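You operate a simulated robot arm through the tools that you are given. There is no shell and no other tool.

The job below is to be done with a simulated robot arm. You get a single attempt, and the scene is never put back.

Task
Trim the red stick in the cream block to 55 C and store that.
Fine: grey knob, then the orange key; stand the stick back on the mat. Set down upright: red round stick.

Only the result counts: the job must be done as asked and must still hold three seconds after the hand-in. Knocking over, shifting, dropping, spilling or breaking anything else fails it.

Robot
A 6-joint arm with a two-finger parallel gripper, fixed in place. Base frame: the origin is at the foot of the arm, x ahead of it, y to its left, z up; the work surface is at about z = 0. Lengths are in m, angles in rad, forces in N, time in s.
With the tool pointing down near the work surface it reaches from about 0.16 to 0.42 m from the base axis. Its first joint turns from -1.152 to 1.152 rad. Payload 1.57 kg.
The tool frame sits at the grasp point between the pads (the TCP): z along the fingers, y along the line on which they close. The tips reach 0.03 m beyond it. The gripper opens to 0.08 m. The fingers are 0.017 m wide and 0.012 m thick; the gripper's body (0.04 by 0.082 m) begins 0.08 m behind the TCP.
Orientation is that of the tool frame in the base frame, as a unit quaternion [x, y, z, w]. With the fingers straight down and closing along the base's y, the tool's x points along the base's -x, its y along +y and its z along -z.

Tools
- The arm moves only by the tool move_arm. Its argument "commands" is one flat list of numbers, 7 for each row, row after row: the shift along the tool's x, y, z in m, then the turn, a rotation vector about the tool's x, y, z in rad, then the opening, from 0 (shut) to 1 (fully open). In form: [dx, dy, dz, ax, ay, az, gripper, dx, dy, dz, ax, ay, az, gripper, ...]. A call has 1 to 20 rows; each row is the pose to reach, as a shift and turn from the pose commanded when the call began, along the tool's axes at that moment. Each row takes 0.2 s and may step no farther than 0.05 m and 0.15 rad from the row before; otherwise, or with a gripper value out of range, the whole call is refused. A pose out of reach is approached as far as the arm can. The call stops where the force on the tool passes 40 N (or 10 N more than at its start, if that is more) or the arm is blocked; 0.2 s more then pass. Each finger travels about 0.153 m/s and halts on what it meets, pressing with about 24 N; the grip force reading is that of the motor and also rises with nothing between the fingers. The clock runs only during rows and for 0.2 s after the last one: add rows that repeat a pose to give the fingers time. It gives the time, the measured TCP pose, the force on the tool (base axes), the opening and the grip force at its end, in the units of the frame above (readings bear some noise), with the torque about the TCP (base axes, N m) and any sound that the robot's microphone picked up.
- Cameras (640 x 400 px; columns grow to the right, rows downward): "scene" is fixed at [0.0642, -0.3438, 0.4482]; the picture's right is [0.69, -0.72, 0.00], its down [-0.34, -0.33, -0.88] and it looks along [0.64, 0.61, -0.48] (base axes); focal length 266 px, centre (320, 200). "wrist" rides on the gripper at [0.072, -0.007, -0.122] in the tool frame; the picture's right is [0.09, 1.00, 0.00], its down [-0.84, 0.08, -0.54] and it looks along [-0.54, 0.05, 0.84] (tool axes); focal length 238 px, centre (320, 200). There is no depth. A picture from a camera that has moved, and an enlarged one, comes with that camera's place and axes in the base frame and with its lens. The place of the scene camera against the robot may be out by one fixed shift of up to 0.018 m in any direction.
- camera(camera): a new picture of that camera. No time passes.
- enlarge(camera, box): a new picture of the part [left, top, right, bottom] of that camera's present view, enlarged. No time passes.
- finish_job(): hands the job in; it is judged then, once.

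Nothing tells you positions but the pictures and the camera data. Unless the task says otherwise, let go and move clear before handing in.

The tools are called after "Request:" as name(argument=value, ...) on one line, values as JSON. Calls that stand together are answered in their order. move_arm: Moves the arm, as the interface text tells. Its arguments: {"type":"object","properties":{"commands":{"type":"array","items":{"type":"number"}}},"required":["commands"]} The other tools are called the same way: camera (camera) takes a picture; enlarge (camera, box) takes an enlarged picture of a part of a camera's view; finish_job () hands the job in.

At the start:

```text
time_s: 0.0
ee_pos: [0.2245, -0.0449, 0.2836]
tcp_rot: [-0.001, 1.0, 0.0, 0.0]
force: [-0.8, 0.2, 0.1]
torque: [0.02, 0.0, 0.02]
grip_width: 0.0799
finger_force: 0.0
```

scene: 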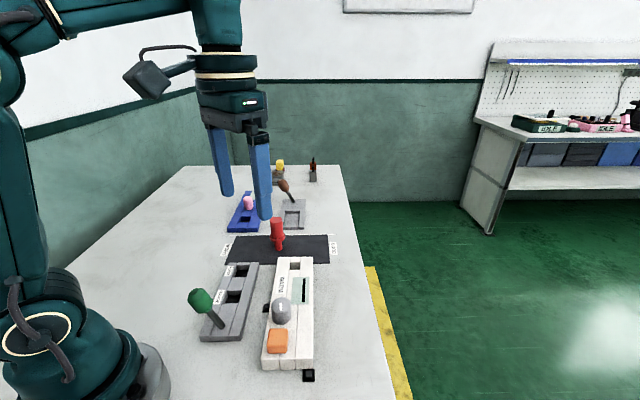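
wrist: 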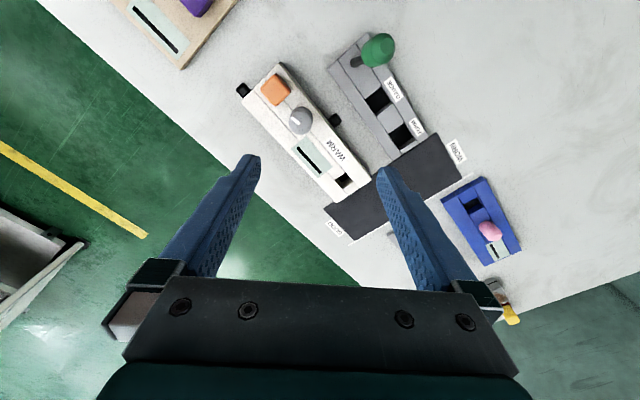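

I see a cream block with an orange key, a grey knob, a display and a socket, plus a dark mat with a red stick standing on or near it. I'll look closer before moving.

Request:
enlarge(camera="scene", box=[180, 200, 360, 390])

Request:
enlarge(camera="wrist", box=[220, 40, 380, 220])

Request:
enlarge(camera="scene", box=[210, 140, 350, 270])

Request:
enlarge(camera="wrist", box=[300, 20, 540, 280])

```text
2.11 times, centred on (270, 295) of scene
camera zoom: at [0.0642, -0.3438, 0.4482], right [0.69, -0.72, 0.0], down [-0.34, -0.33, -0.88], along [0.64, 0.61, -0.48], focal length 560 px, centre (425, 0)
```

zoom: 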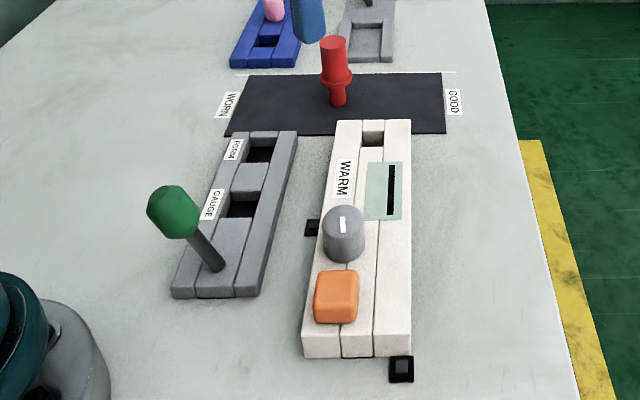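

```text
2.22 times, centred on (300, 130) of wrist
camera zoom: at [0.1523, -0.0523, 0.4058], right [-0.09, 1.0, 0.0], down [0.84, 0.08, 0.54], along [0.54, 0.05, -0.84], focal length 530 px, centre (364, 356)
```

zoom: 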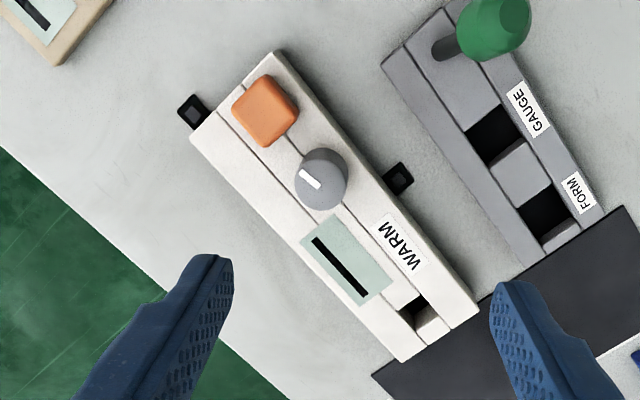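

```text
3.08 times, centred on (280, 205) of scene
camera zoom: at [0.0642, -0.3438, 0.4482], right [0.69, -0.72, 0.0], down [-0.34, -0.33, -0.88], along [0.64, 0.61, -0.48], focal length 819 px, centre (443, 185)
```

zoom: 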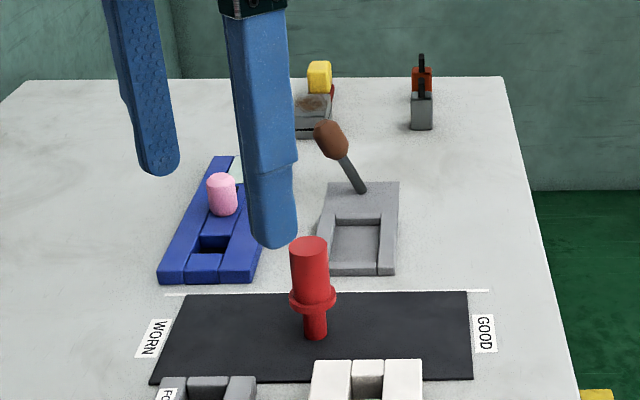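

```text
1.54 times, centred on (420, 150) of wrist
camera zoom: at [0.1523, -0.0523, 0.4058], right [-0.09, 1.0, 0.0], down [0.84, 0.08, 0.54], along [0.54, 0.05, -0.84], focal length 367 px, centre (166, 277)
```

zoom: 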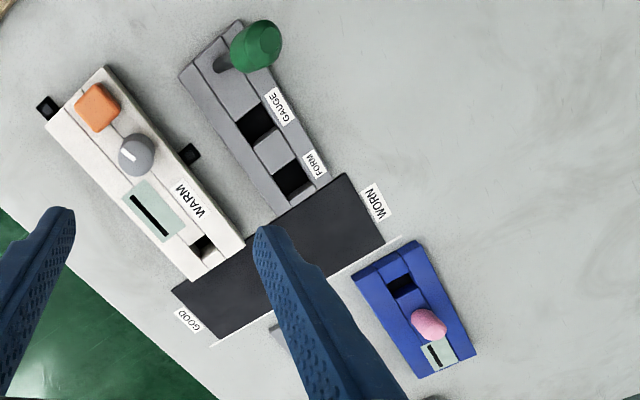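

The stick stands on the mat, about (0.39, 0.12), hidden from the wrist camera by a finger. I'll move up high to the left to get a clear wrist view of it.

Request:
move_arm(commands=[0.006, 0.042, 0, 0, 0, 0, 1, 0.012, 0.084, 0, 0, 0, 0, 1, 0.018, 0.126, 0, 0, 0, 0, 1, 0.0245, 0.165, 0, 0, 0, 0, 1, 0.0245, 0.165, 0, 0, 0, 0, 1])

Request:
camera(camera="wrist")

Request:
camera(camera="scene")

```text
time_s: 1.2
ee_pos: [0.2007, 0.1217, 0.2855]
tcp_rot: [-0.001, 1.0, 0.0, 0.0]
force: [0.1, 0.1, 0.2]
torque: [-0.02, -0.01, 0.02]
grip_width: 0.08
finger_force: 0.0
```

```text
taken
camera wrist: at [0.1267, 0.1141, 0.4076], right [-0.09, 1.0, 0.0], down [0.84, 0.08, 0.54], along [0.54, 0.05, -0.84], focal length 238 px, centre (320, 200)
```

wrist: 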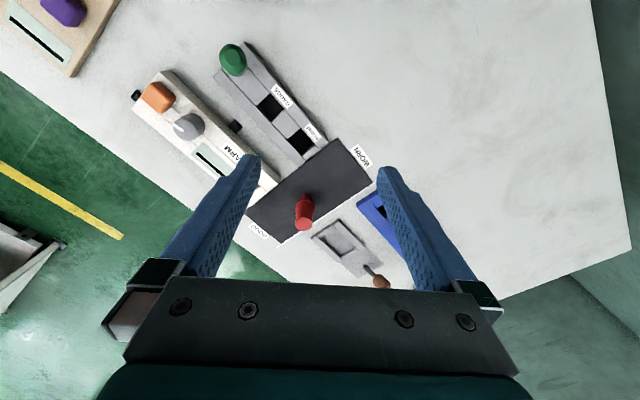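

```text
taken
```

scene: 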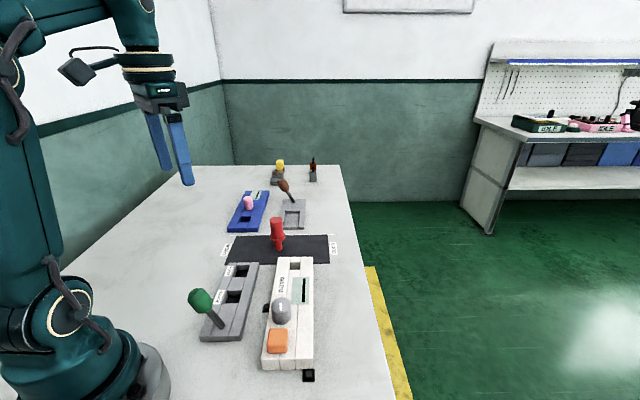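

Request:
enlarge(camera="wrist", box=[250, 150, 370, 250])

Request:
enlarge(camera="scene", box=[240, 205, 320, 265])

Request:
enlarge(camera="wrist", box=[120, 60, 280, 200])

```text
4.00 times, centred on (310, 200) of wrist
camera zoom: at [0.1267, 0.1141, 0.4076], right [-0.09, 1.0, 0.0], down [0.84, 0.08, 0.54], along [0.54, 0.05, -0.84], focal length 953 px, centre (360, 200)
```

zoom: 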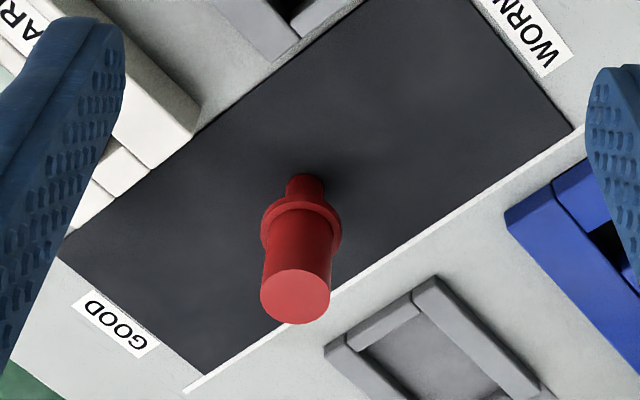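

```text
6.67 times, centred on (280, 235) of scene
camera zoom: at [0.0642, -0.3438, 0.4482], right [0.69, -0.72, 0.0], down [-0.34, -0.33, -0.88], along [0.64, 0.61, -0.48], focal length 1774 px, centre (587, -33)
```

zoom: 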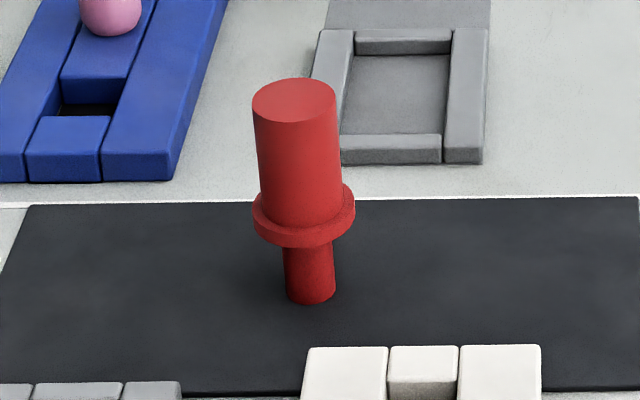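

```text
2.86 times, centred on (200, 130) of wrist
camera zoom: at [0.1267, 0.1141, 0.4076], right [-0.09, 1.0, 0.0], down [0.84, 0.08, 0.54], along [0.54, 0.05, -0.84], focal length 681 px, centre (663, 400)
```

zoom: 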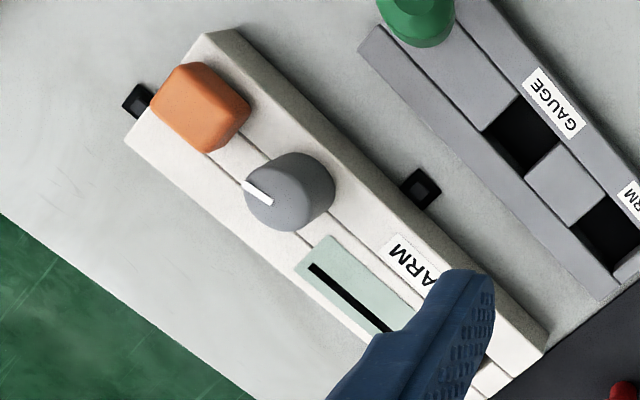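

Request:
enlarge(camera="scene", box=[270, 250, 330, 310])

Request:
enlarge(camera="scene", box=[255, 285, 325, 385])

Request:
enlarge(camera="wrist", box=[190, 130, 230, 180])

```text
6.67 times, centred on (300, 280) of scene
camera zoom: at [0.0642, -0.3438, 0.4482], right [0.69, -0.72, 0.0], down [-0.34, -0.33, -0.88], along [0.64, 0.61, -0.48], focal length 1774 px, centre (453, -333)
```

zoom: 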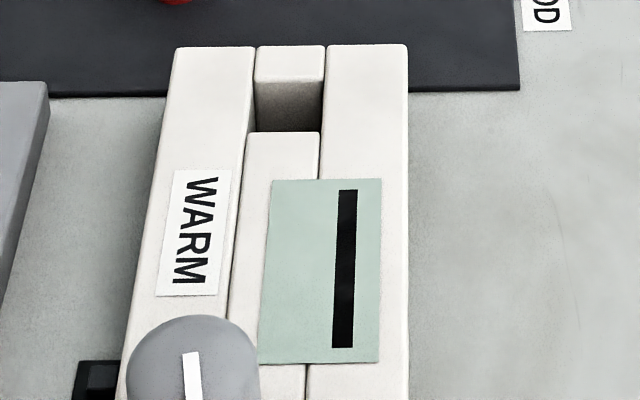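

```text
4.00 times, centred on (290, 335) of scene
camera zoom: at [0.0642, -0.3438, 0.4482], right [0.69, -0.72, 0.0], down [-0.34, -0.33, -0.88], along [0.64, 0.61, -0.48], focal length 1064 px, centre (440, -340)
```

zoom: 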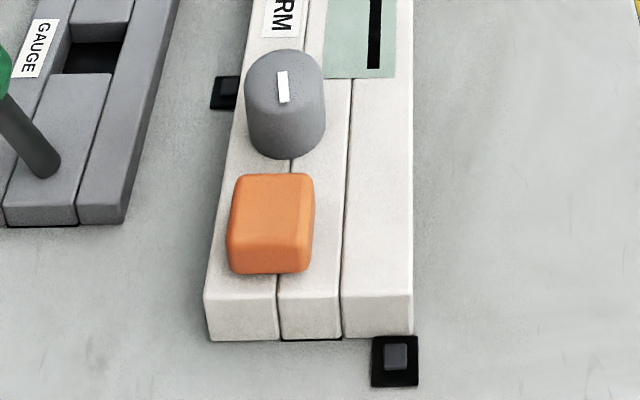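

```text
8.00 times, centred on (210, 155) of wrist
camera zoom: at [0.1267, 0.1141, 0.4076], right [-0.09, 1.0, 0.0], down [0.84, 0.08, 0.54], along [0.54, 0.05, -0.84], focal length 1907 px, centre (1200, 560)
```

zoom: 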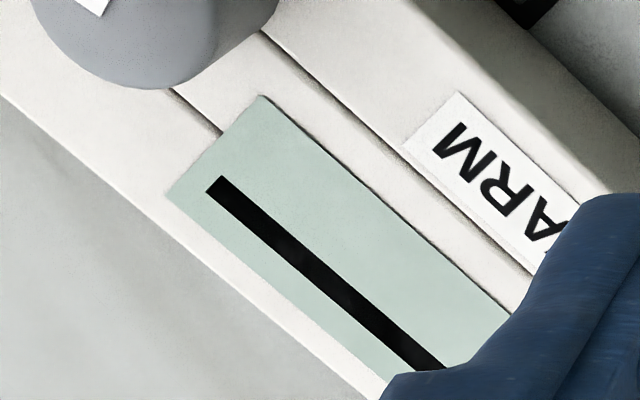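

The red stick stands at about (0.38, 0.11), roughly 0.09 tall, with its flange at about 0.035 and a 0.03-wide handle. Next I hover above it to refine the position.

Request:
move_arm(commands=[-0.0302, -0.002, 0.021, 0, 0, 0, 1, -0.0604, -0.004, 0.042, 0, 0, 0, 1, -0.0906, -0.006, 0.063, 0, 0, 0, 1, -0.1208, -0.008, 0.084, 0, 0, 0, 1, -0.151, -0.01, 0.105, 0, 0, 0, 1, -0.181, -0.012, 0.1255, 0, 0, 0, 1, -0.181, -0.012, 0.1255, 0, 0, 0, 1])

Request:
camera(camera="wrist")

Request:
camera(camera="scene")

```text
time_s: 2.8
ee_pos: [0.3739, 0.1071, 0.1566]
tcp_rot: [0.001, 1.0, 0.0, 0.0]
force: [-0.7, 0.2, -0.7]
torque: [-0.01, -0.03, -0.02]
grip_width: 0.0801
finger_force: 0.0
out of reach, approached as far as the arm can: row 6, 7
```

```text
taken
camera wrist: at [0.302, 0.0993, 0.2795], right [-0.09, 1.0, 0.0], down [0.84, 0.08, 0.54], along [0.54, 0.05, -0.84], focal length 238 px, centre (320, 200)
```

wrist: 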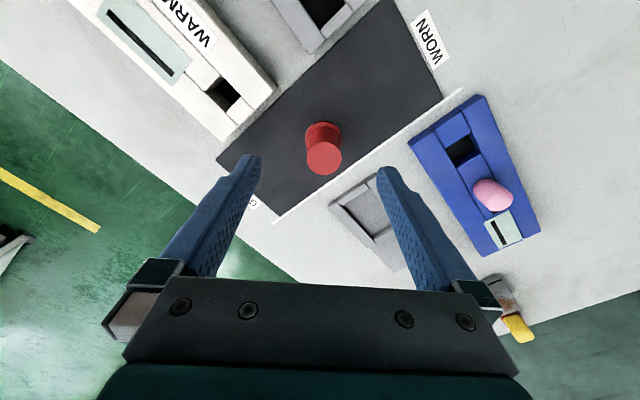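

```text
taken
```

scene: 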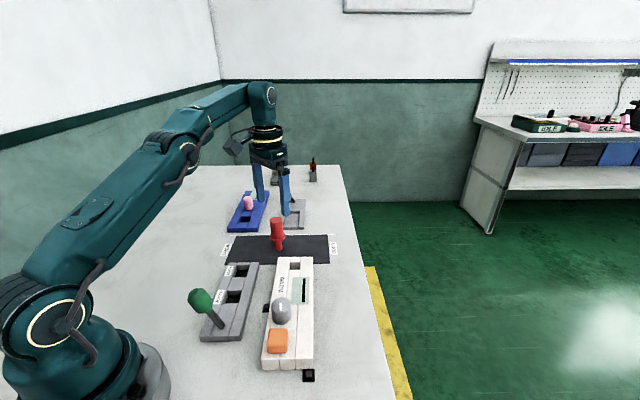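

Request:
enlarge(camera="wrist", box=[280, 110, 370, 190])

Request:
enlarge(camera="wrist", box=[160, 50, 290, 150])

```text
5.00 times, centred on (325, 150) of wrist
camera zoom: at [0.302, 0.0993, 0.2795], right [-0.09, 1.0, 0.0], down [0.84, 0.08, 0.54], along [0.54, 0.05, -0.84], focal length 1192 px, centre (295, 450)
```

zoom: 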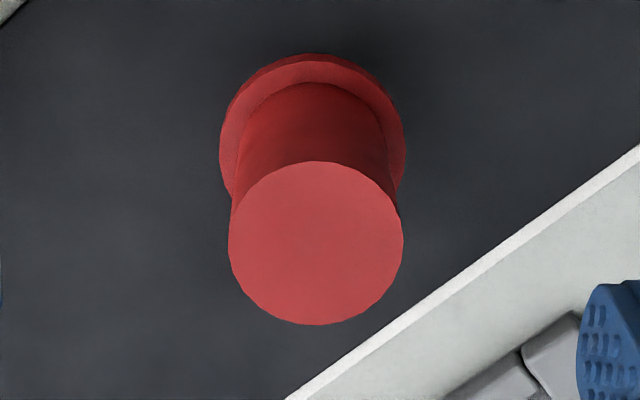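

```text
4.00 times, centred on (225, 100) of wrist
camera zoom: at [0.302, 0.0993, 0.2795], right [-0.09, 1.0, 0.0], down [0.84, 0.08, 0.54], along [0.54, 0.05, -0.84], focal length 953 px, centre (700, 600)
```

zoom: 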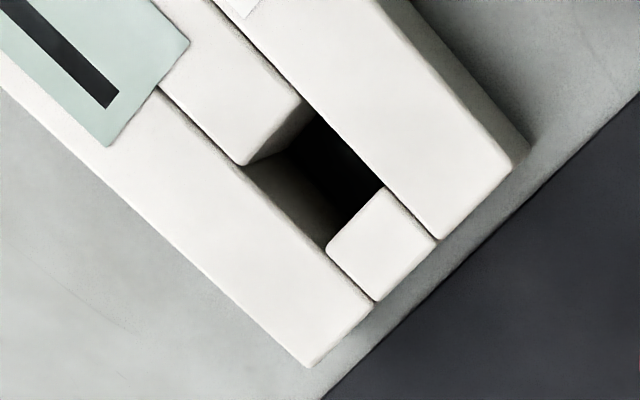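

The stick axis is at about (0.381, 0.110) and the socket is around (0.349, 0.009), with the block's top at about z 0.028. I'll descend partway to find out where the commanded pose really is.

Request:
move_arm(commands=[0, 0, 0.025, 0, 0, 0, 1, 0, 0, 0.05, 0, 0, 0, 1, 0, 0, 0.05, 0, 0, 0, 1])

```text
time_s: 3.6
ee_pos: [0.3742, 0.1069, 0.1065]
tcp_rot: [0.0, 1.0, 0.0, 0.0]
force: [-0.1, 0.7, -0.8]
torque: [0.02, 0.0, -0.01]
grip_width: 0.08
finger_force: 0.0
```

Request:
move_arm(commands=[-0.007, 0.003, 0.005, 0, 0, 0, 1, -0.007, 0.003, 0.02, 0, 0, 0, 1, -0.007, 0.003, 0.0315, 0, 0, 0, 1, -0.007, 0.003, 0.0315, 0, 0, 0, 1])

Request:
camera(camera="wrist")

Request:
enlarge(camera="scene", box=[230, 170, 330, 270])

```text
time_s: 4.6
ee_pos: [0.382, 0.1093, 0.0744]
tcp_rot: [0.0, 1.0, 0.0, 0.001]
force: [0.3, -0.8, 0.1]
torque: [0.0, 0.0, -0.04]
grip_width: 0.0804
finger_force: 0.1
```

```text
taken
camera wrist: at [0.3091, 0.1013, 0.1964], right [-0.09, 1.0, 0.0], down [0.84, 0.08, 0.54], along [0.54, 0.05, -0.84], focal length 238 px, centre (320, 200)
```

wrist: 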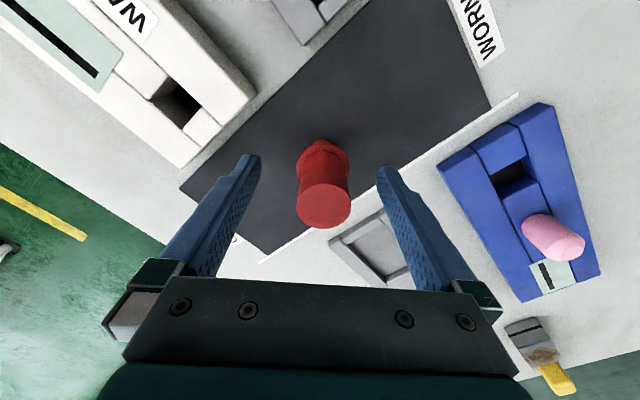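

```text
4.00 times, centred on (280, 220) of scene
camera zoom: at [0.0642, -0.3438, 0.4482], right [0.69, -0.72, 0.0], down [-0.34, -0.33, -0.88], along [0.64, 0.61, -0.48], focal length 1064 px, centre (480, 120)
```

zoom: 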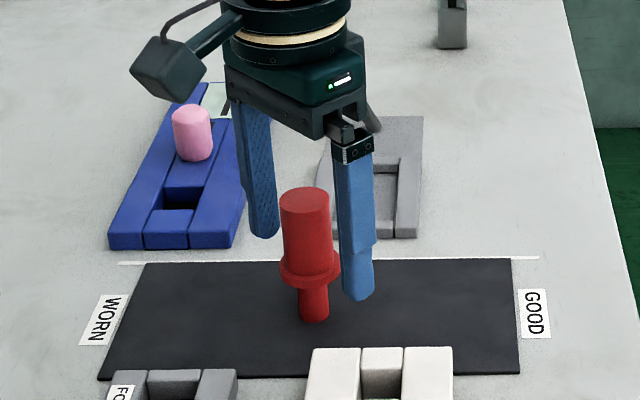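

The stick's handle is centred between the fingers, so I close on it.

Request:
move_arm(commands=[0, 0, 0, 0, 0, 0, 0.5, 0, 0, 0, 0, 0, 0, 0.2, 0, 0, 0, 0, 0, 0, 0.2, 0, 0, 0, 0, 0, 0, 0.2])

Request:
camera(camera="wrist")

Request:
enlarge(camera="scene", box=[230, 170, 330, 270])

```text
time_s: 5.6
ee_pos: [0.3819, 0.1087, 0.0726]
tcp_rot: [0.001, 1.0, 0.0, 0.0]
force: [-0.1, -0.1, 0.2]
torque: [0.01, 0.0, -0.01]
grip_width: 0.0283
finger_force: 24.2
```

```text
taken
camera wrist: at [0.3091, 0.1013, 0.1966], right [-0.09, 1.0, 0.0], down [0.84, 0.08, 0.54], along [0.54, 0.05, -0.84], focal length 238 px, centre (320, 200)
```

wrist: 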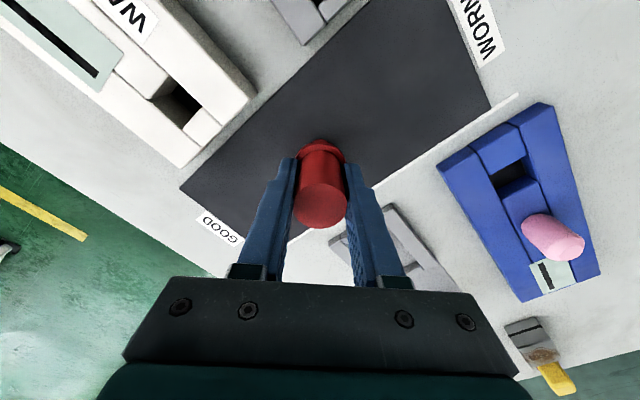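

```text
4.00 times, centred on (280, 220) of scene
camera zoom: at [0.0642, -0.3438, 0.4482], right [0.69, -0.72, 0.0], down [-0.34, -0.33, -0.88], along [0.64, 0.61, -0.48], focal length 1064 px, centre (480, 120)
```

zoom: 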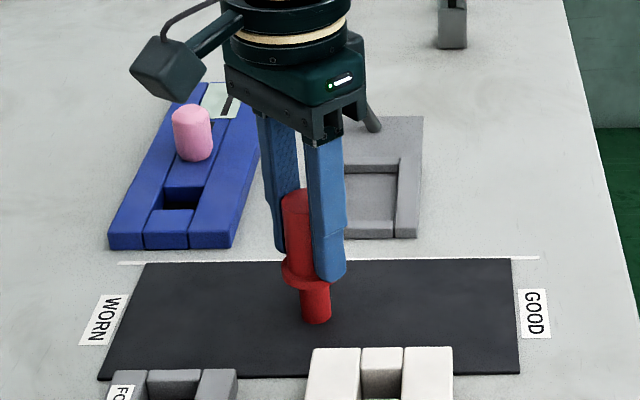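

The stick is gripped. Before lifting I'll measure the socket once more from this pose.

Request:
enlarge(camera="wrist", box=[130, 50, 260, 170])

Request:
move_arm(commands=[0, 0, -0.02, 0, 0, 0, 0.2, 0, 0, -0.045, 0, 0, 0, 0.2, 0, 0, -0.045, 0, 0, 0, 0.2])

Request:
enlarge(camera="scene", box=[230, 170, 330, 270])

Request:
enlarge(camera="wrist", box=[160, 50, 290, 170])

```text
3.33 times, centred on (195, 110) of wrist
camera zoom: at [0.3091, 0.1013, 0.1966], right [-0.09, 1.0, 0.0], down [0.84, 0.08, 0.54], along [0.54, 0.05, -0.84], focal length 794 px, centre (737, 500)
```

zoom: 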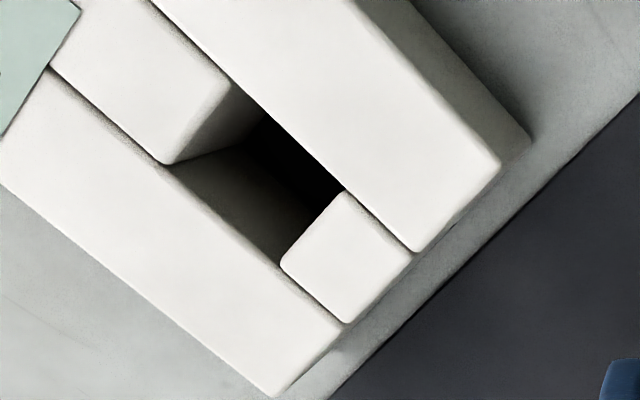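

```text
time_s: 6.4
ee_pos: [0.3821, 0.1104, 0.1203]
tcp_rot: [-0.001, 1.0, -0.001, 0.0]
force: [0.6, -0.9, -0.5]
torque: [-0.02, -0.02, 0.01]
grip_width: 0.0285
finger_force: 23.7
```

```text
4.00 times, centred on (280, 220) of scene
camera zoom: at [0.0642, -0.3438, 0.4482], right [0.69, -0.72, 0.0], down [-0.34, -0.33, -0.88], along [0.64, 0.61, -0.48], focal length 1064 px, centre (480, 120)
```

zoom: 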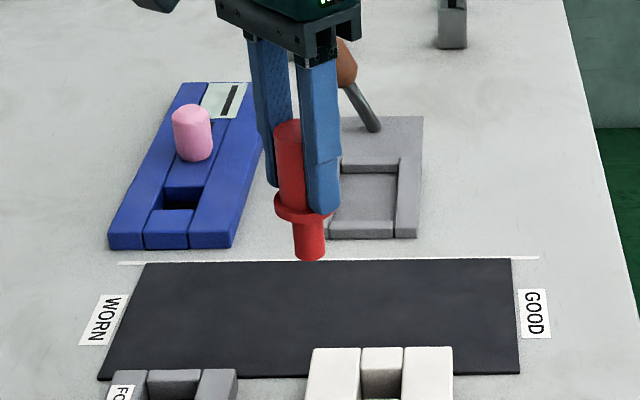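

```text
3.33 times, centred on (225, 110) of wrist
camera zoom: at [0.3097, 0.1028, 0.2439], right [-0.09, 1.0, 0.0], down [0.84, 0.08, 0.54], along [0.54, 0.05, -0.84], focal length 794 px, centre (637, 500)
```

zoom: 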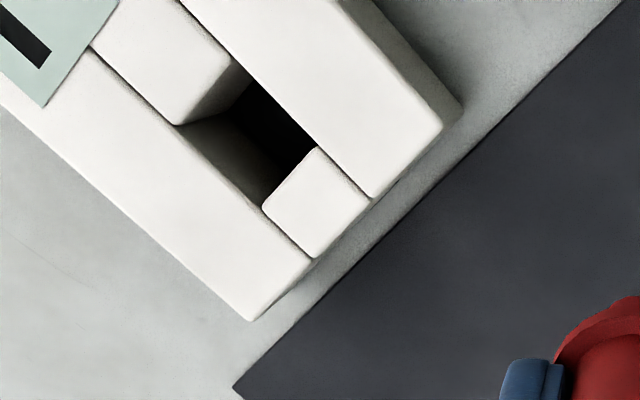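

Request:
move_arm(commands=[0.01, -0.032, 0, 0, 0, 0, 0.2, 0.02, -0.065, 0, 0, 0, 0, 0.2, 0.0325, -0.1005, 0, 0, 0, 0, 0.2, 0.0325, -0.1005, 0, 0, 0, 0, 0.2])

Request:
enlarge(camera="scene", box=[255, 200, 345, 290])

Request:
camera(camera="wrist")

```text
time_s: 7.4
ee_pos: [0.3517, 0.0085, 0.1205]
tcp_rot: [-0.001, 1.0, 0.0, 0.0]
force: [0.0, 0.1, 0.3]
torque: [0.01, -0.03, -0.01]
grip_width: 0.0284
finger_force: 24.0
```

```text
4.44 times, centred on (300, 245) of scene
camera zoom: at [0.0642, -0.3438, 0.4482], right [0.69, -0.72, 0.0], down [-0.34, -0.33, -0.88], along [0.64, 0.61, -0.48], focal length 1182 px, centre (409, 0)
```

zoom: 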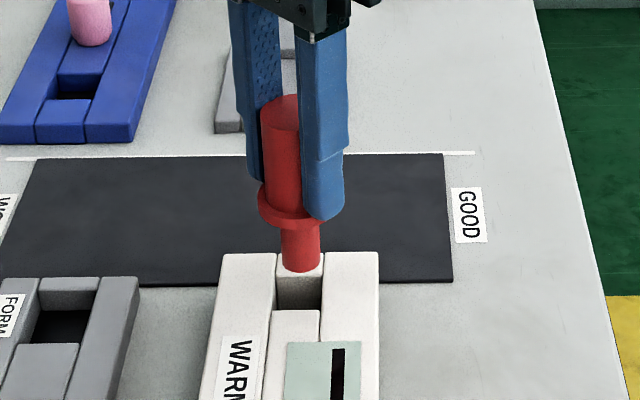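

```text
taken
camera wrist: at [0.2783, 0.0006, 0.2433], right [-0.09, 1.0, 0.0], down [0.84, 0.08, 0.54], along [0.54, 0.05, -0.84], focal length 238 px, centre (320, 200)
```

wrist: 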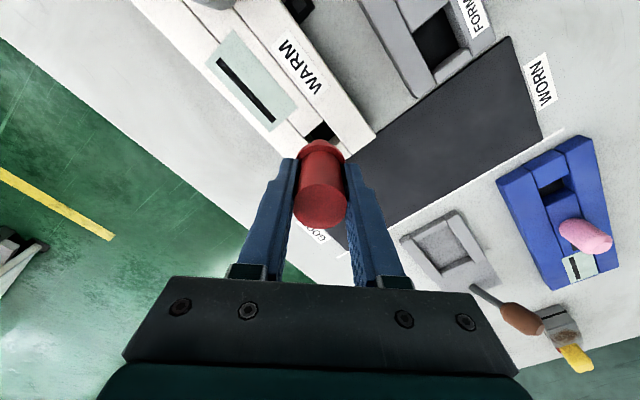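

Request:
enlarge(camera="scene", box=[280, 235, 320, 275])

Request:
enlarge(camera="wrist", box=[270, 110, 370, 180])

```text
10.00 times, centred on (300, 255) of scene
camera zoom: at [0.0642, -0.3438, 0.4482], right [0.69, -0.72, 0.0], down [-0.34, -0.33, -0.88], along [0.64, 0.61, -0.48], focal length 2660 px, centre (520, -350)
```

zoom: 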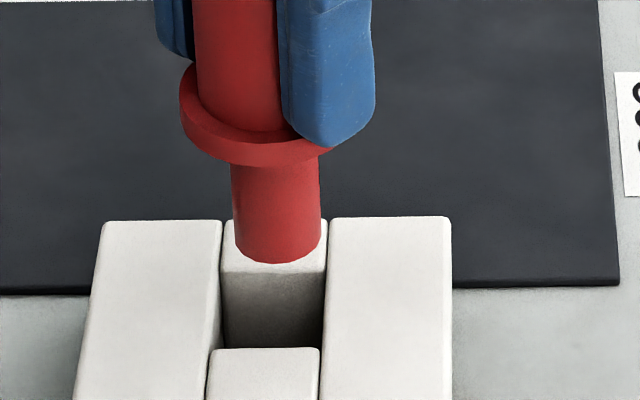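

```text
5.71 times, centred on (320, 145) of wrist
camera zoom: at [0.2783, 0.0006, 0.2433], right [-0.09, 1.0, 0.0], down [0.84, 0.08, 0.54], along [0.54, 0.05, -0.84], focal length 1362 px, centre (320, 514)
```

zoom: 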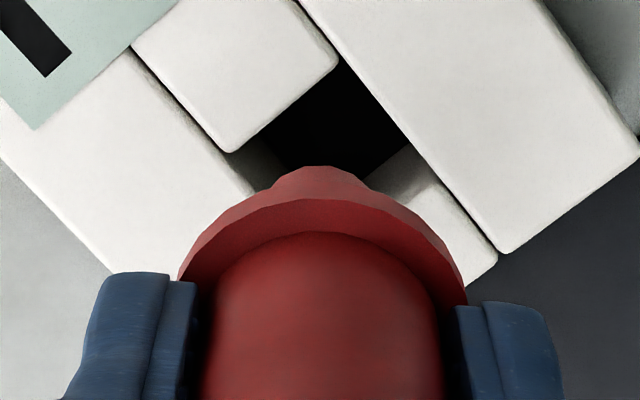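

The two views agree the stick is about 4–5 mm too far out in x relative to the socket. I'll correct this, lower to just above the block and re-check.

Request:
move_arm(commands=[0.0045, -0.001, 0, 0, 0, 0, 0.2, 0.0045, -0.001, 0.012, 0, 0, 0, 0.2, 0.0045, -0.001, 0.012, 0, 0, 0, 0.2])

Request:
enlarge(camera="scene", box=[280, 235, 320, 275])

Request:
enlarge(camera="wrist", box=[270, 110, 370, 180])

```text
time_s: 8.2
ee_pos: [0.3462, 0.0077, 0.1074]
tcp_rot: [0.0, 1.0, 0.0, 0.001]
force: [0.6, -0.6, -0.5]
torque: [0.0, 0.0, -0.01]
grip_width: 0.0284
finger_force: 24.4
```

```text
10.00 times, centred on (300, 255) of scene
camera zoom: at [0.0642, -0.3438, 0.4482], right [0.69, -0.72, 0.0], down [-0.34, -0.33, -0.88], along [0.64, 0.61, -0.48], focal length 2660 px, centre (520, -350)
```

zoom: 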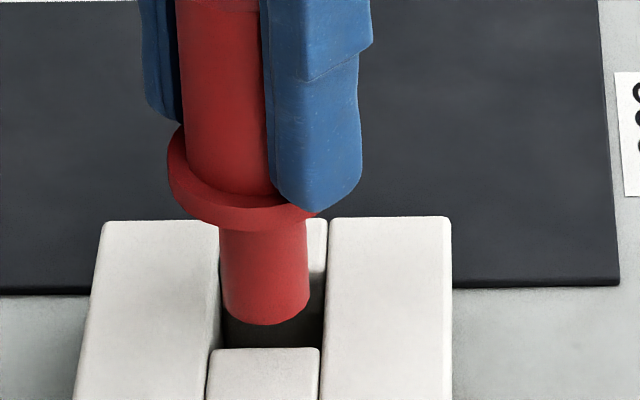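

```text
5.71 times, centred on (320, 145) of wrist
camera zoom: at [0.2734, -0.0002, 0.23], right [-0.09, 1.0, 0.0], down [0.84, 0.08, 0.54], along [0.54, 0.05, -0.84], focal length 1362 px, centre (320, 514)
```

zoom: 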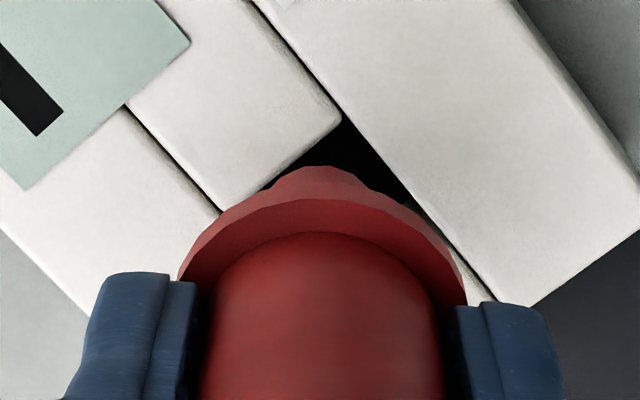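

Request:
move_arm(commands=[-0.0016, 0.002, 0, 0, 0, 0, 0.2, -0.0016, 0.002, 0.0, 0, 0, 0, 0.2])

Request:
enlarge(camera="scene", box=[280, 235, 320, 275])

Request:
enlarge(camera="wrist", box=[270, 110, 370, 180])

```text
time_s: 8.8
ee_pos: [0.3466, 0.01, 0.1065]
tcp_rot: [-0.001, 1.0, 0.0, 0.0]
force: [0.4, 0.2, -0.5]
torque: [-0.03, 0.01, 0.0]
grip_width: 0.0286
finger_force: 24.1
```

```text
10.00 times, centred on (300, 255) of scene
camera zoom: at [0.0642, -0.3438, 0.4482], right [0.69, -0.72, 0.0], down [-0.34, -0.33, -0.88], along [0.64, 0.61, -0.48], focal length 2660 px, centre (520, -350)
```

zoom: 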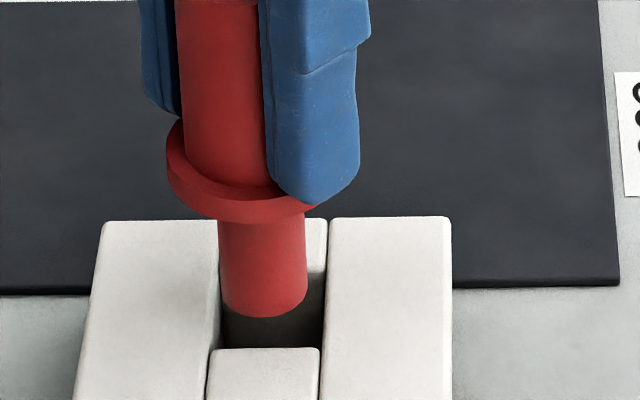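

```text
5.71 times, centred on (320, 145) of wrist
camera zoom: at [0.2747, 0.0018, 0.23], right [-0.09, 1.0, 0.0], down [0.84, 0.08, 0.54], along [0.54, 0.05, -0.84], focal length 1362 px, centre (320, 514)
```

zoom: 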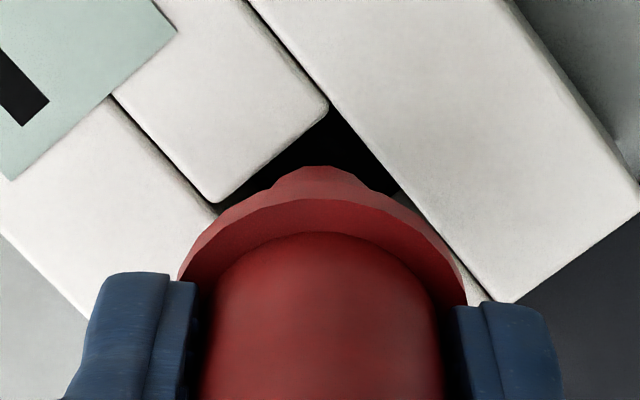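

Alignment now looks good: roughly 2 mm clearance all round. Lowering slowly into the socket.

Request:
move_arm(commands=[-0.0004, -0.0003, 0.004, 0, 0, 0, 0.2, -0.0004, -0.0003, 0.008, 0, 0, 0, 0.2, -0.0004, -0.0003, 0.011, 0, 0, 0, 0.2])

Request:
enlarge(camera="scene", box=[280, 235, 320, 275])

```text
time_s: 9.6
ee_pos: [0.3459, 0.0099, 0.0974]
tcp_rot: [-0.001, 1.0, 0.0, 0.0]
force: [0.5, -0.8, -0.5]
torque: [-0.01, -0.09, 0.04]
grip_width: 0.0283
finger_force: 24.0
```

```text
10.00 times, centred on (300, 255) of scene
camera zoom: at [0.0642, -0.3438, 0.4482], right [0.69, -0.72, 0.0], down [-0.34, -0.33, -0.88], along [0.64, 0.61, -0.48], focal length 2660 px, centre (520, -350)
```

zoom: 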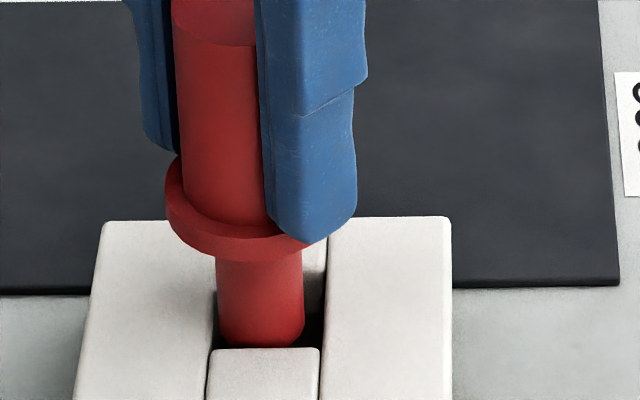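

Request:
move_arm(commands=[-0.0014, -0.0002, 0.0, 0, 0, 0, 0.2, -0.0014, -0.0002, 0.004, 0, 0, 0, 0.2, -0.0014, -0.0002, 0.009, 0, 0, 0, 0.2])

Request:
enlarge(camera="scene", box=[280, 235, 320, 275])

```text
time_s: 10.4
ee_pos: [0.3487, 0.0102, 0.087]
tcp_rot: [-0.001, 1.0, -0.001, -0.001]
force: [0.4, 0.7, -0.4]
torque: [-0.01, 0.0, -0.01]
grip_width: 0.0283
finger_force: 24.3
```

```text
10.00 times, centred on (300, 255) of scene
camera zoom: at [0.0642, -0.3438, 0.4482], right [0.69, -0.72, 0.0], down [-0.34, -0.33, -0.88], along [0.64, 0.61, -0.48], focal length 2660 px, centre (520, -350)
```

zoom: 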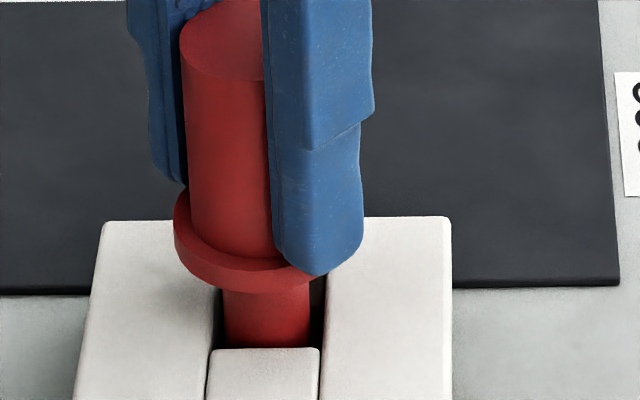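

The shank is in the socket and centred. Continuing down in small steps until it seats.

Request:
move_arm(commands=[0, 0, 0.004, 0, 0, 0, 0.2, 0, 0, 0.008, 0, 0, 0, 0.2, 0, 0, 0.01, 0, 0, 0, 0.2])

Request:
enlarge(camera="scene", box=[270, 235, 330, 295])

```text
time_s: 11.2
ee_pos: [0.3472, 0.0088, 0.0768]
tcp_rot: [0.0, 1.0, 0.0, 0.0]
force: [-0.3, -0.1, 0.2]
torque: [-0.01, 0.02, -0.02]
grip_width: 0.0283
finger_force: 24.1
```

```text
6.67 times, centred on (300, 265) of scene
camera zoom: at [0.0642, -0.3438, 0.4482], right [0.69, -0.72, 0.0], down [-0.34, -0.33, -0.88], along [0.64, 0.61, -0.48], focal length 1774 px, centre (453, -233)
```

zoom: 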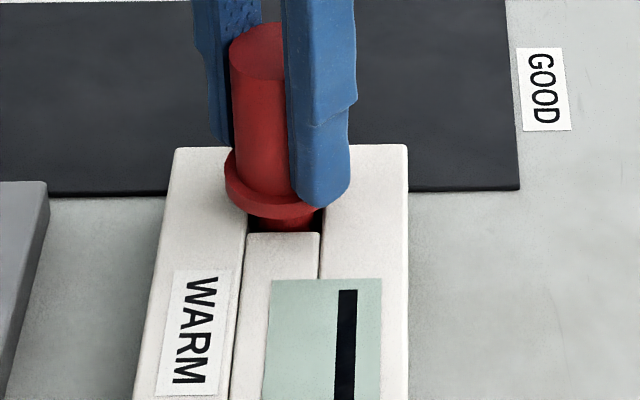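

Request:
move_arm(commands=[0, 0, 0.002, 0, 0, 0, 0.2, 0, 0, 0.004, 0, 0, 0, 0.2])

Request:
enlarge(camera="scene", box=[270, 235, 330, 295])

```text
time_s: 11.8
ee_pos: [0.3478, 0.0094, 0.0737]
tcp_rot: [-0.001, 1.0, 0.0, 0.0]
force: [0.6, 0.3, -0.1]
torque: [0.01, -0.05, -0.01]
grip_width: 0.0283
finger_force: 24.4
```

```text
6.67 times, centred on (300, 265) of scene
camera zoom: at [0.0642, -0.3438, 0.4482], right [0.69, -0.72, 0.0], down [-0.34, -0.33, -0.88], along [0.64, 0.61, -0.48], focal length 1774 px, centre (453, -233)
```

zoom: 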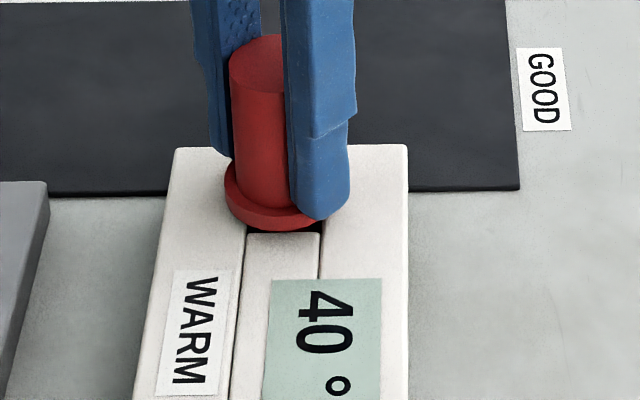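

The display woke up: 40 °C. I'll lower the last millimetre or so gently to seat it.

Request:
move_arm(commands=[0, 0, 0.001, 0, 0, 0, 0.2, 0, 0, 0.002, 0, 0, 0, 0.2])

Request:
enlarge(camera="scene", box=[270, 235, 330, 325])

```text
time_s: 12.4
ee_pos: [0.348, 0.0101, 0.0709]
tcp_rot: [-0.001, 1.0, 0.001, 0.0]
force: [0.1, 0.5, -0.6]
torque: [0.01, 0.0, 0.0]
grip_width: 0.0281
finger_force: 24.0
```

```text
4.44 times, centred on (300, 280) of scene
camera zoom: at [0.0642, -0.3438, 0.4482], right [0.69, -0.72, 0.0], down [-0.34, -0.33, -0.88], along [0.64, 0.61, -0.48], focal length 1182 px, centre (409, -156)
```

zoom: 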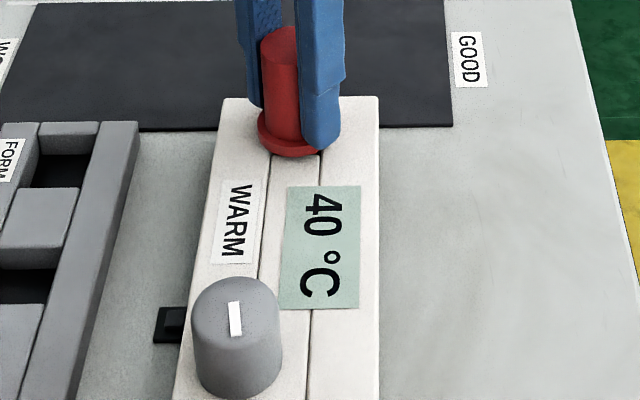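

Request:
move_arm(commands=[0, 0, 0.001, 0, 0, 0, 0.2])

Request:
move_arm(commands=[0, 0, 0.001, 0, 0, 0, 0.2])

Request:
enlarge(camera="scene", box=[280, 245, 320, 285])

```text
time_s: 12.8
ee_pos: [0.3474, 0.0108, 0.0702]
tcp_rot: [-0.001, 1.0, 0.0, 0.0]
force: [0.3, -0.3, -0.4]
torque: [0.01, 0.0, 0.0]
grip_width: 0.0281
finger_force: 24.0
```

```text
time_s: 13.2
ee_pos: [0.3485, 0.0106, 0.0701]
tcp_rot: [-0.001, 1.0, 0.0, 0.001]
force: [-0.5, 0.7, 6.9]
torque: [0.03, 0.05, -0.02]
grip_width: 0.0283
finger_force: 23.8
```

```text
10.00 times, centred on (300, 265) of scene
camera zoom: at [0.0642, -0.3438, 0.4482], right [0.69, -0.72, 0.0], down [-0.34, -0.33, -0.88], along [0.64, 0.61, -0.48], focal length 2660 px, centre (520, -450)
```

zoom: 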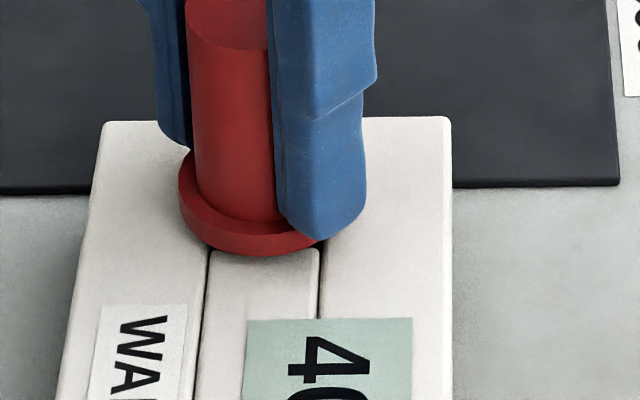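

It is seated (7 N contact). I'll release, rise, and go to look at the knob from above.

Request:
move_arm(commands=[0, 0, 0, 0, 0, 0, 0.5, 0, 0, 0, 0, 0, 0, 0.8, 0, 0, 0, 0, 0, 0, 0.8, 0, 0, -0.04, 0, 0, 0, 0.8, 0, 0, -0.08, 0, 0, 0, 0.8, 0.035, -0.025, -0.1, 0, 0, 0, 0.8, 0.07, -0.05, -0.12, 0, 0, 0, 0.8, 0.105, -0.08, -0.12, 0, 0, 0, 0.8, 0.105, -0.08, -0.12, 0, 0, 0, 0.8])

Request:
camera(camera="wrist")

Request:
enlarge(camera="scene", box=[210, 220, 370, 390])

```text
time_s: 15.2
ee_pos: [0.2432, -0.0688, 0.1896]
tcp_rot: [-0.001, 1.0, 0.0, 0.0]
force: [-0.1, 0.4, -0.3]
torque: [-0.04, 0.0, -0.01]
grip_width: 0.0639
finger_force: 0.0
```

```text
taken
camera wrist: at [0.1699, -0.0779, 0.3117], right [-0.09, 1.0, 0.0], down [0.84, 0.08, 0.54], along [0.54, 0.05, -0.84], focal length 238 px, centre (320, 200)
```

wrist: 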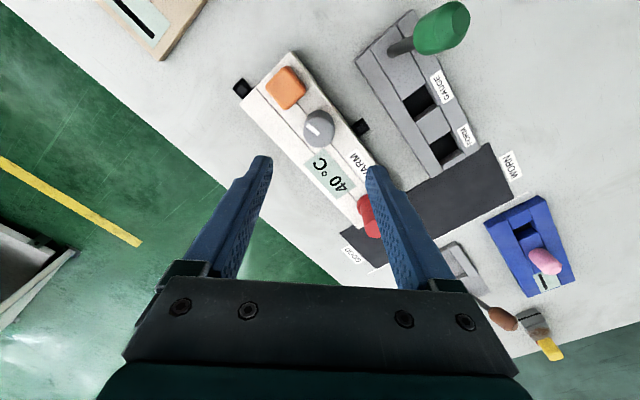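

```text
2.35 times, centred on (290, 305) of scene
camera zoom: at [0.0642, -0.3438, 0.4482], right [0.69, -0.72, 0.0], down [-0.34, -0.33, -0.88], along [0.64, 0.61, -0.48], focal length 626 px, centre (391, -47)
```

zoom: 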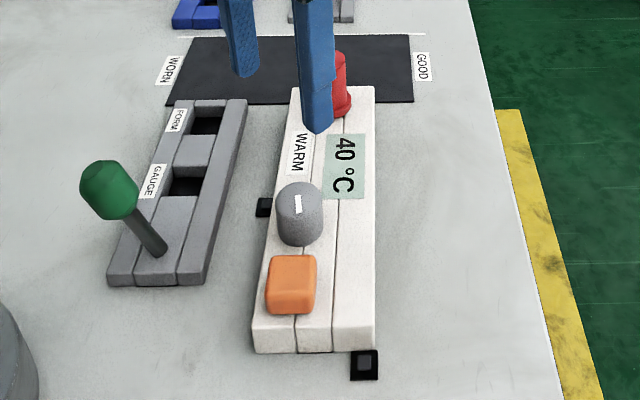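

Request:
enlarge(camera="wrist", box=[240, 50, 370, 170])

```text
3.33 times, centred on (305, 110) of wrist
camera zoom: at [0.1699, -0.0779, 0.3117], right [-0.09, 1.0, 0.0], down [0.84, 0.08, 0.54], along [0.54, 0.05, -0.84], focal length 794 px, centre (370, 500)
```

zoom: 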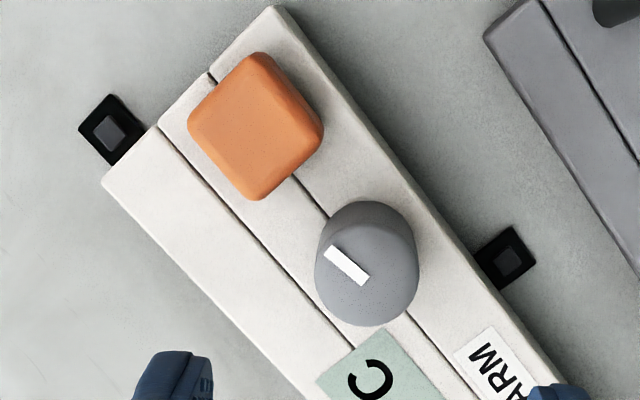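

The display still reads 40 °C and the stick stands in the socket. The knob is at about (0.2465, -0.0725), ~0.033 wide, top about 0.057. I'll descend over it partway and check centring.

Request:
move_arm(commands=[-0.004, -0.0026, 0.04, 0, 0, 0, 0.8, -0.004, -0.0026, 0.08, 0, 0, 0, 0.8, -0.004, -0.0026, 0.08, 0, 0, 0, 0.8])

Request:
camera(camera="wrist")

Request:
enlarge(camera="scene", box=[230, 230, 350, 370])

Request:
enlarge(camera="wrist", box=[250, 130, 370, 230])

```text
time_s: 16.0
ee_pos: [0.2502, -0.0746, 0.1094]
tcp_rot: [-0.001, 1.0, 0.0, 0.0]
force: [0.0, 0.4, -0.7]
torque: [0.02, -0.01, 0.02]
grip_width: 0.0641
finger_force: 0.0
```

```text
taken
camera wrist: at [0.1772, -0.0811, 0.2319], right [-0.09, 1.0, 0.0], down [0.84, 0.08, 0.54], along [0.54, 0.05, -0.84], focal length 238 px, centre (320, 200)
```

wrist: 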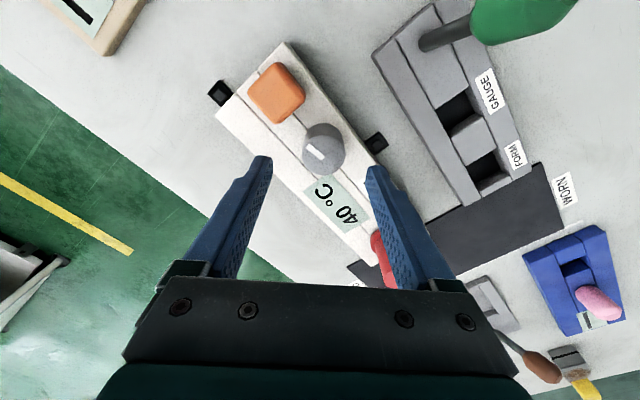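

```text
2.86 times, centred on (290, 300) of scene
camera zoom: at [0.0642, -0.3438, 0.4482], right [0.69, -0.72, 0.0], down [-0.34, -0.33, -0.88], along [0.64, 0.61, -0.48], focal length 760 px, centre (406, -86)
```

zoom: 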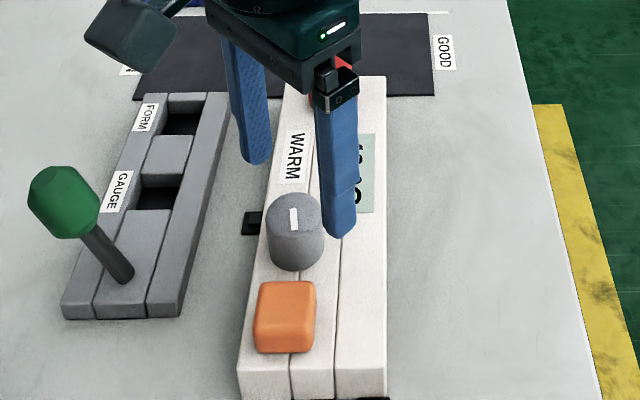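

```text
4.00 times, centred on (310, 180) of wrist
camera zoom: at [0.1772, -0.0811, 0.2319], right [-0.09, 1.0, 0.0], down [0.84, 0.08, 0.54], along [0.54, 0.05, -0.84], focal length 953 px, centre (360, 280)
```

zoom: 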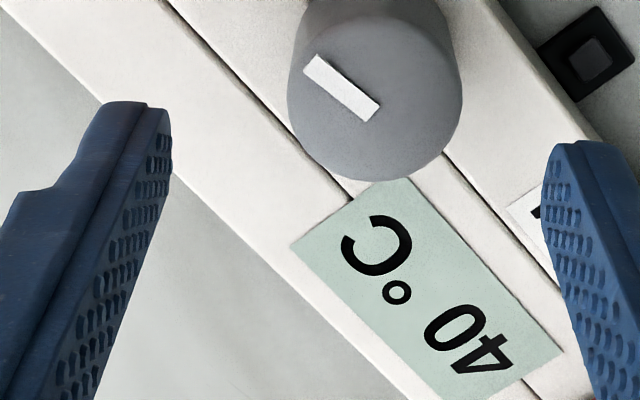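

Request:
move_arm(commands=[0.0028, 0.001, 0.01, 0, 0, 0, 0.8, 0.0028, 0.001, 0.03, 0, 0, 0, 0.8, 0.0028, 0.001, 0.042, 0, 0, 0, 0.8, 0.0028, 0.001, 0.042, 0, 0, 0, 0.8])

Request:
camera(camera="wrist")

Request:
enlarge(camera="scene", box=[230, 230, 350, 370])

```text
time_s: 17.0
ee_pos: [0.2455, -0.073, 0.0661]
tcp_rot: [-0.001, 1.0, 0.0, 0.0]
force: [0.3, 0.2, -0.2]
torque: [0.02, -0.04, 0.01]
grip_width: 0.0639
finger_force: 0.1
```

```text
taken
camera wrist: at [0.1744, -0.0805, 0.1896], right [-0.09, 1.0, 0.0], down [0.84, 0.08, 0.54], along [0.54, 0.05, -0.84], focal length 238 px, centre (320, 200)
```

wrist: 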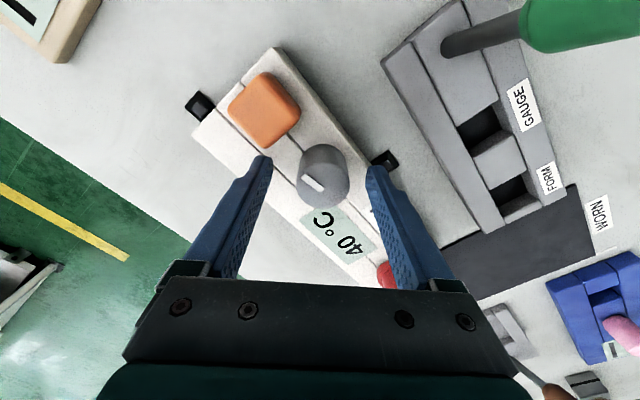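

```text
2.86 times, centred on (290, 300) of scene
camera zoom: at [0.0642, -0.3438, 0.4482], right [0.69, -0.72, 0.0], down [-0.34, -0.33, -0.88], along [0.64, 0.61, -0.48], focal length 760 px, centre (406, -86)
```

zoom: 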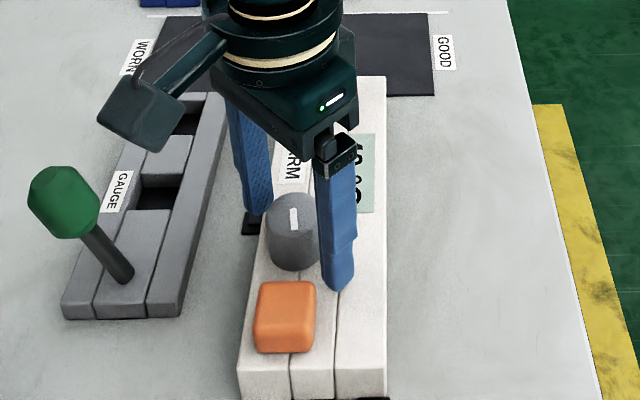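

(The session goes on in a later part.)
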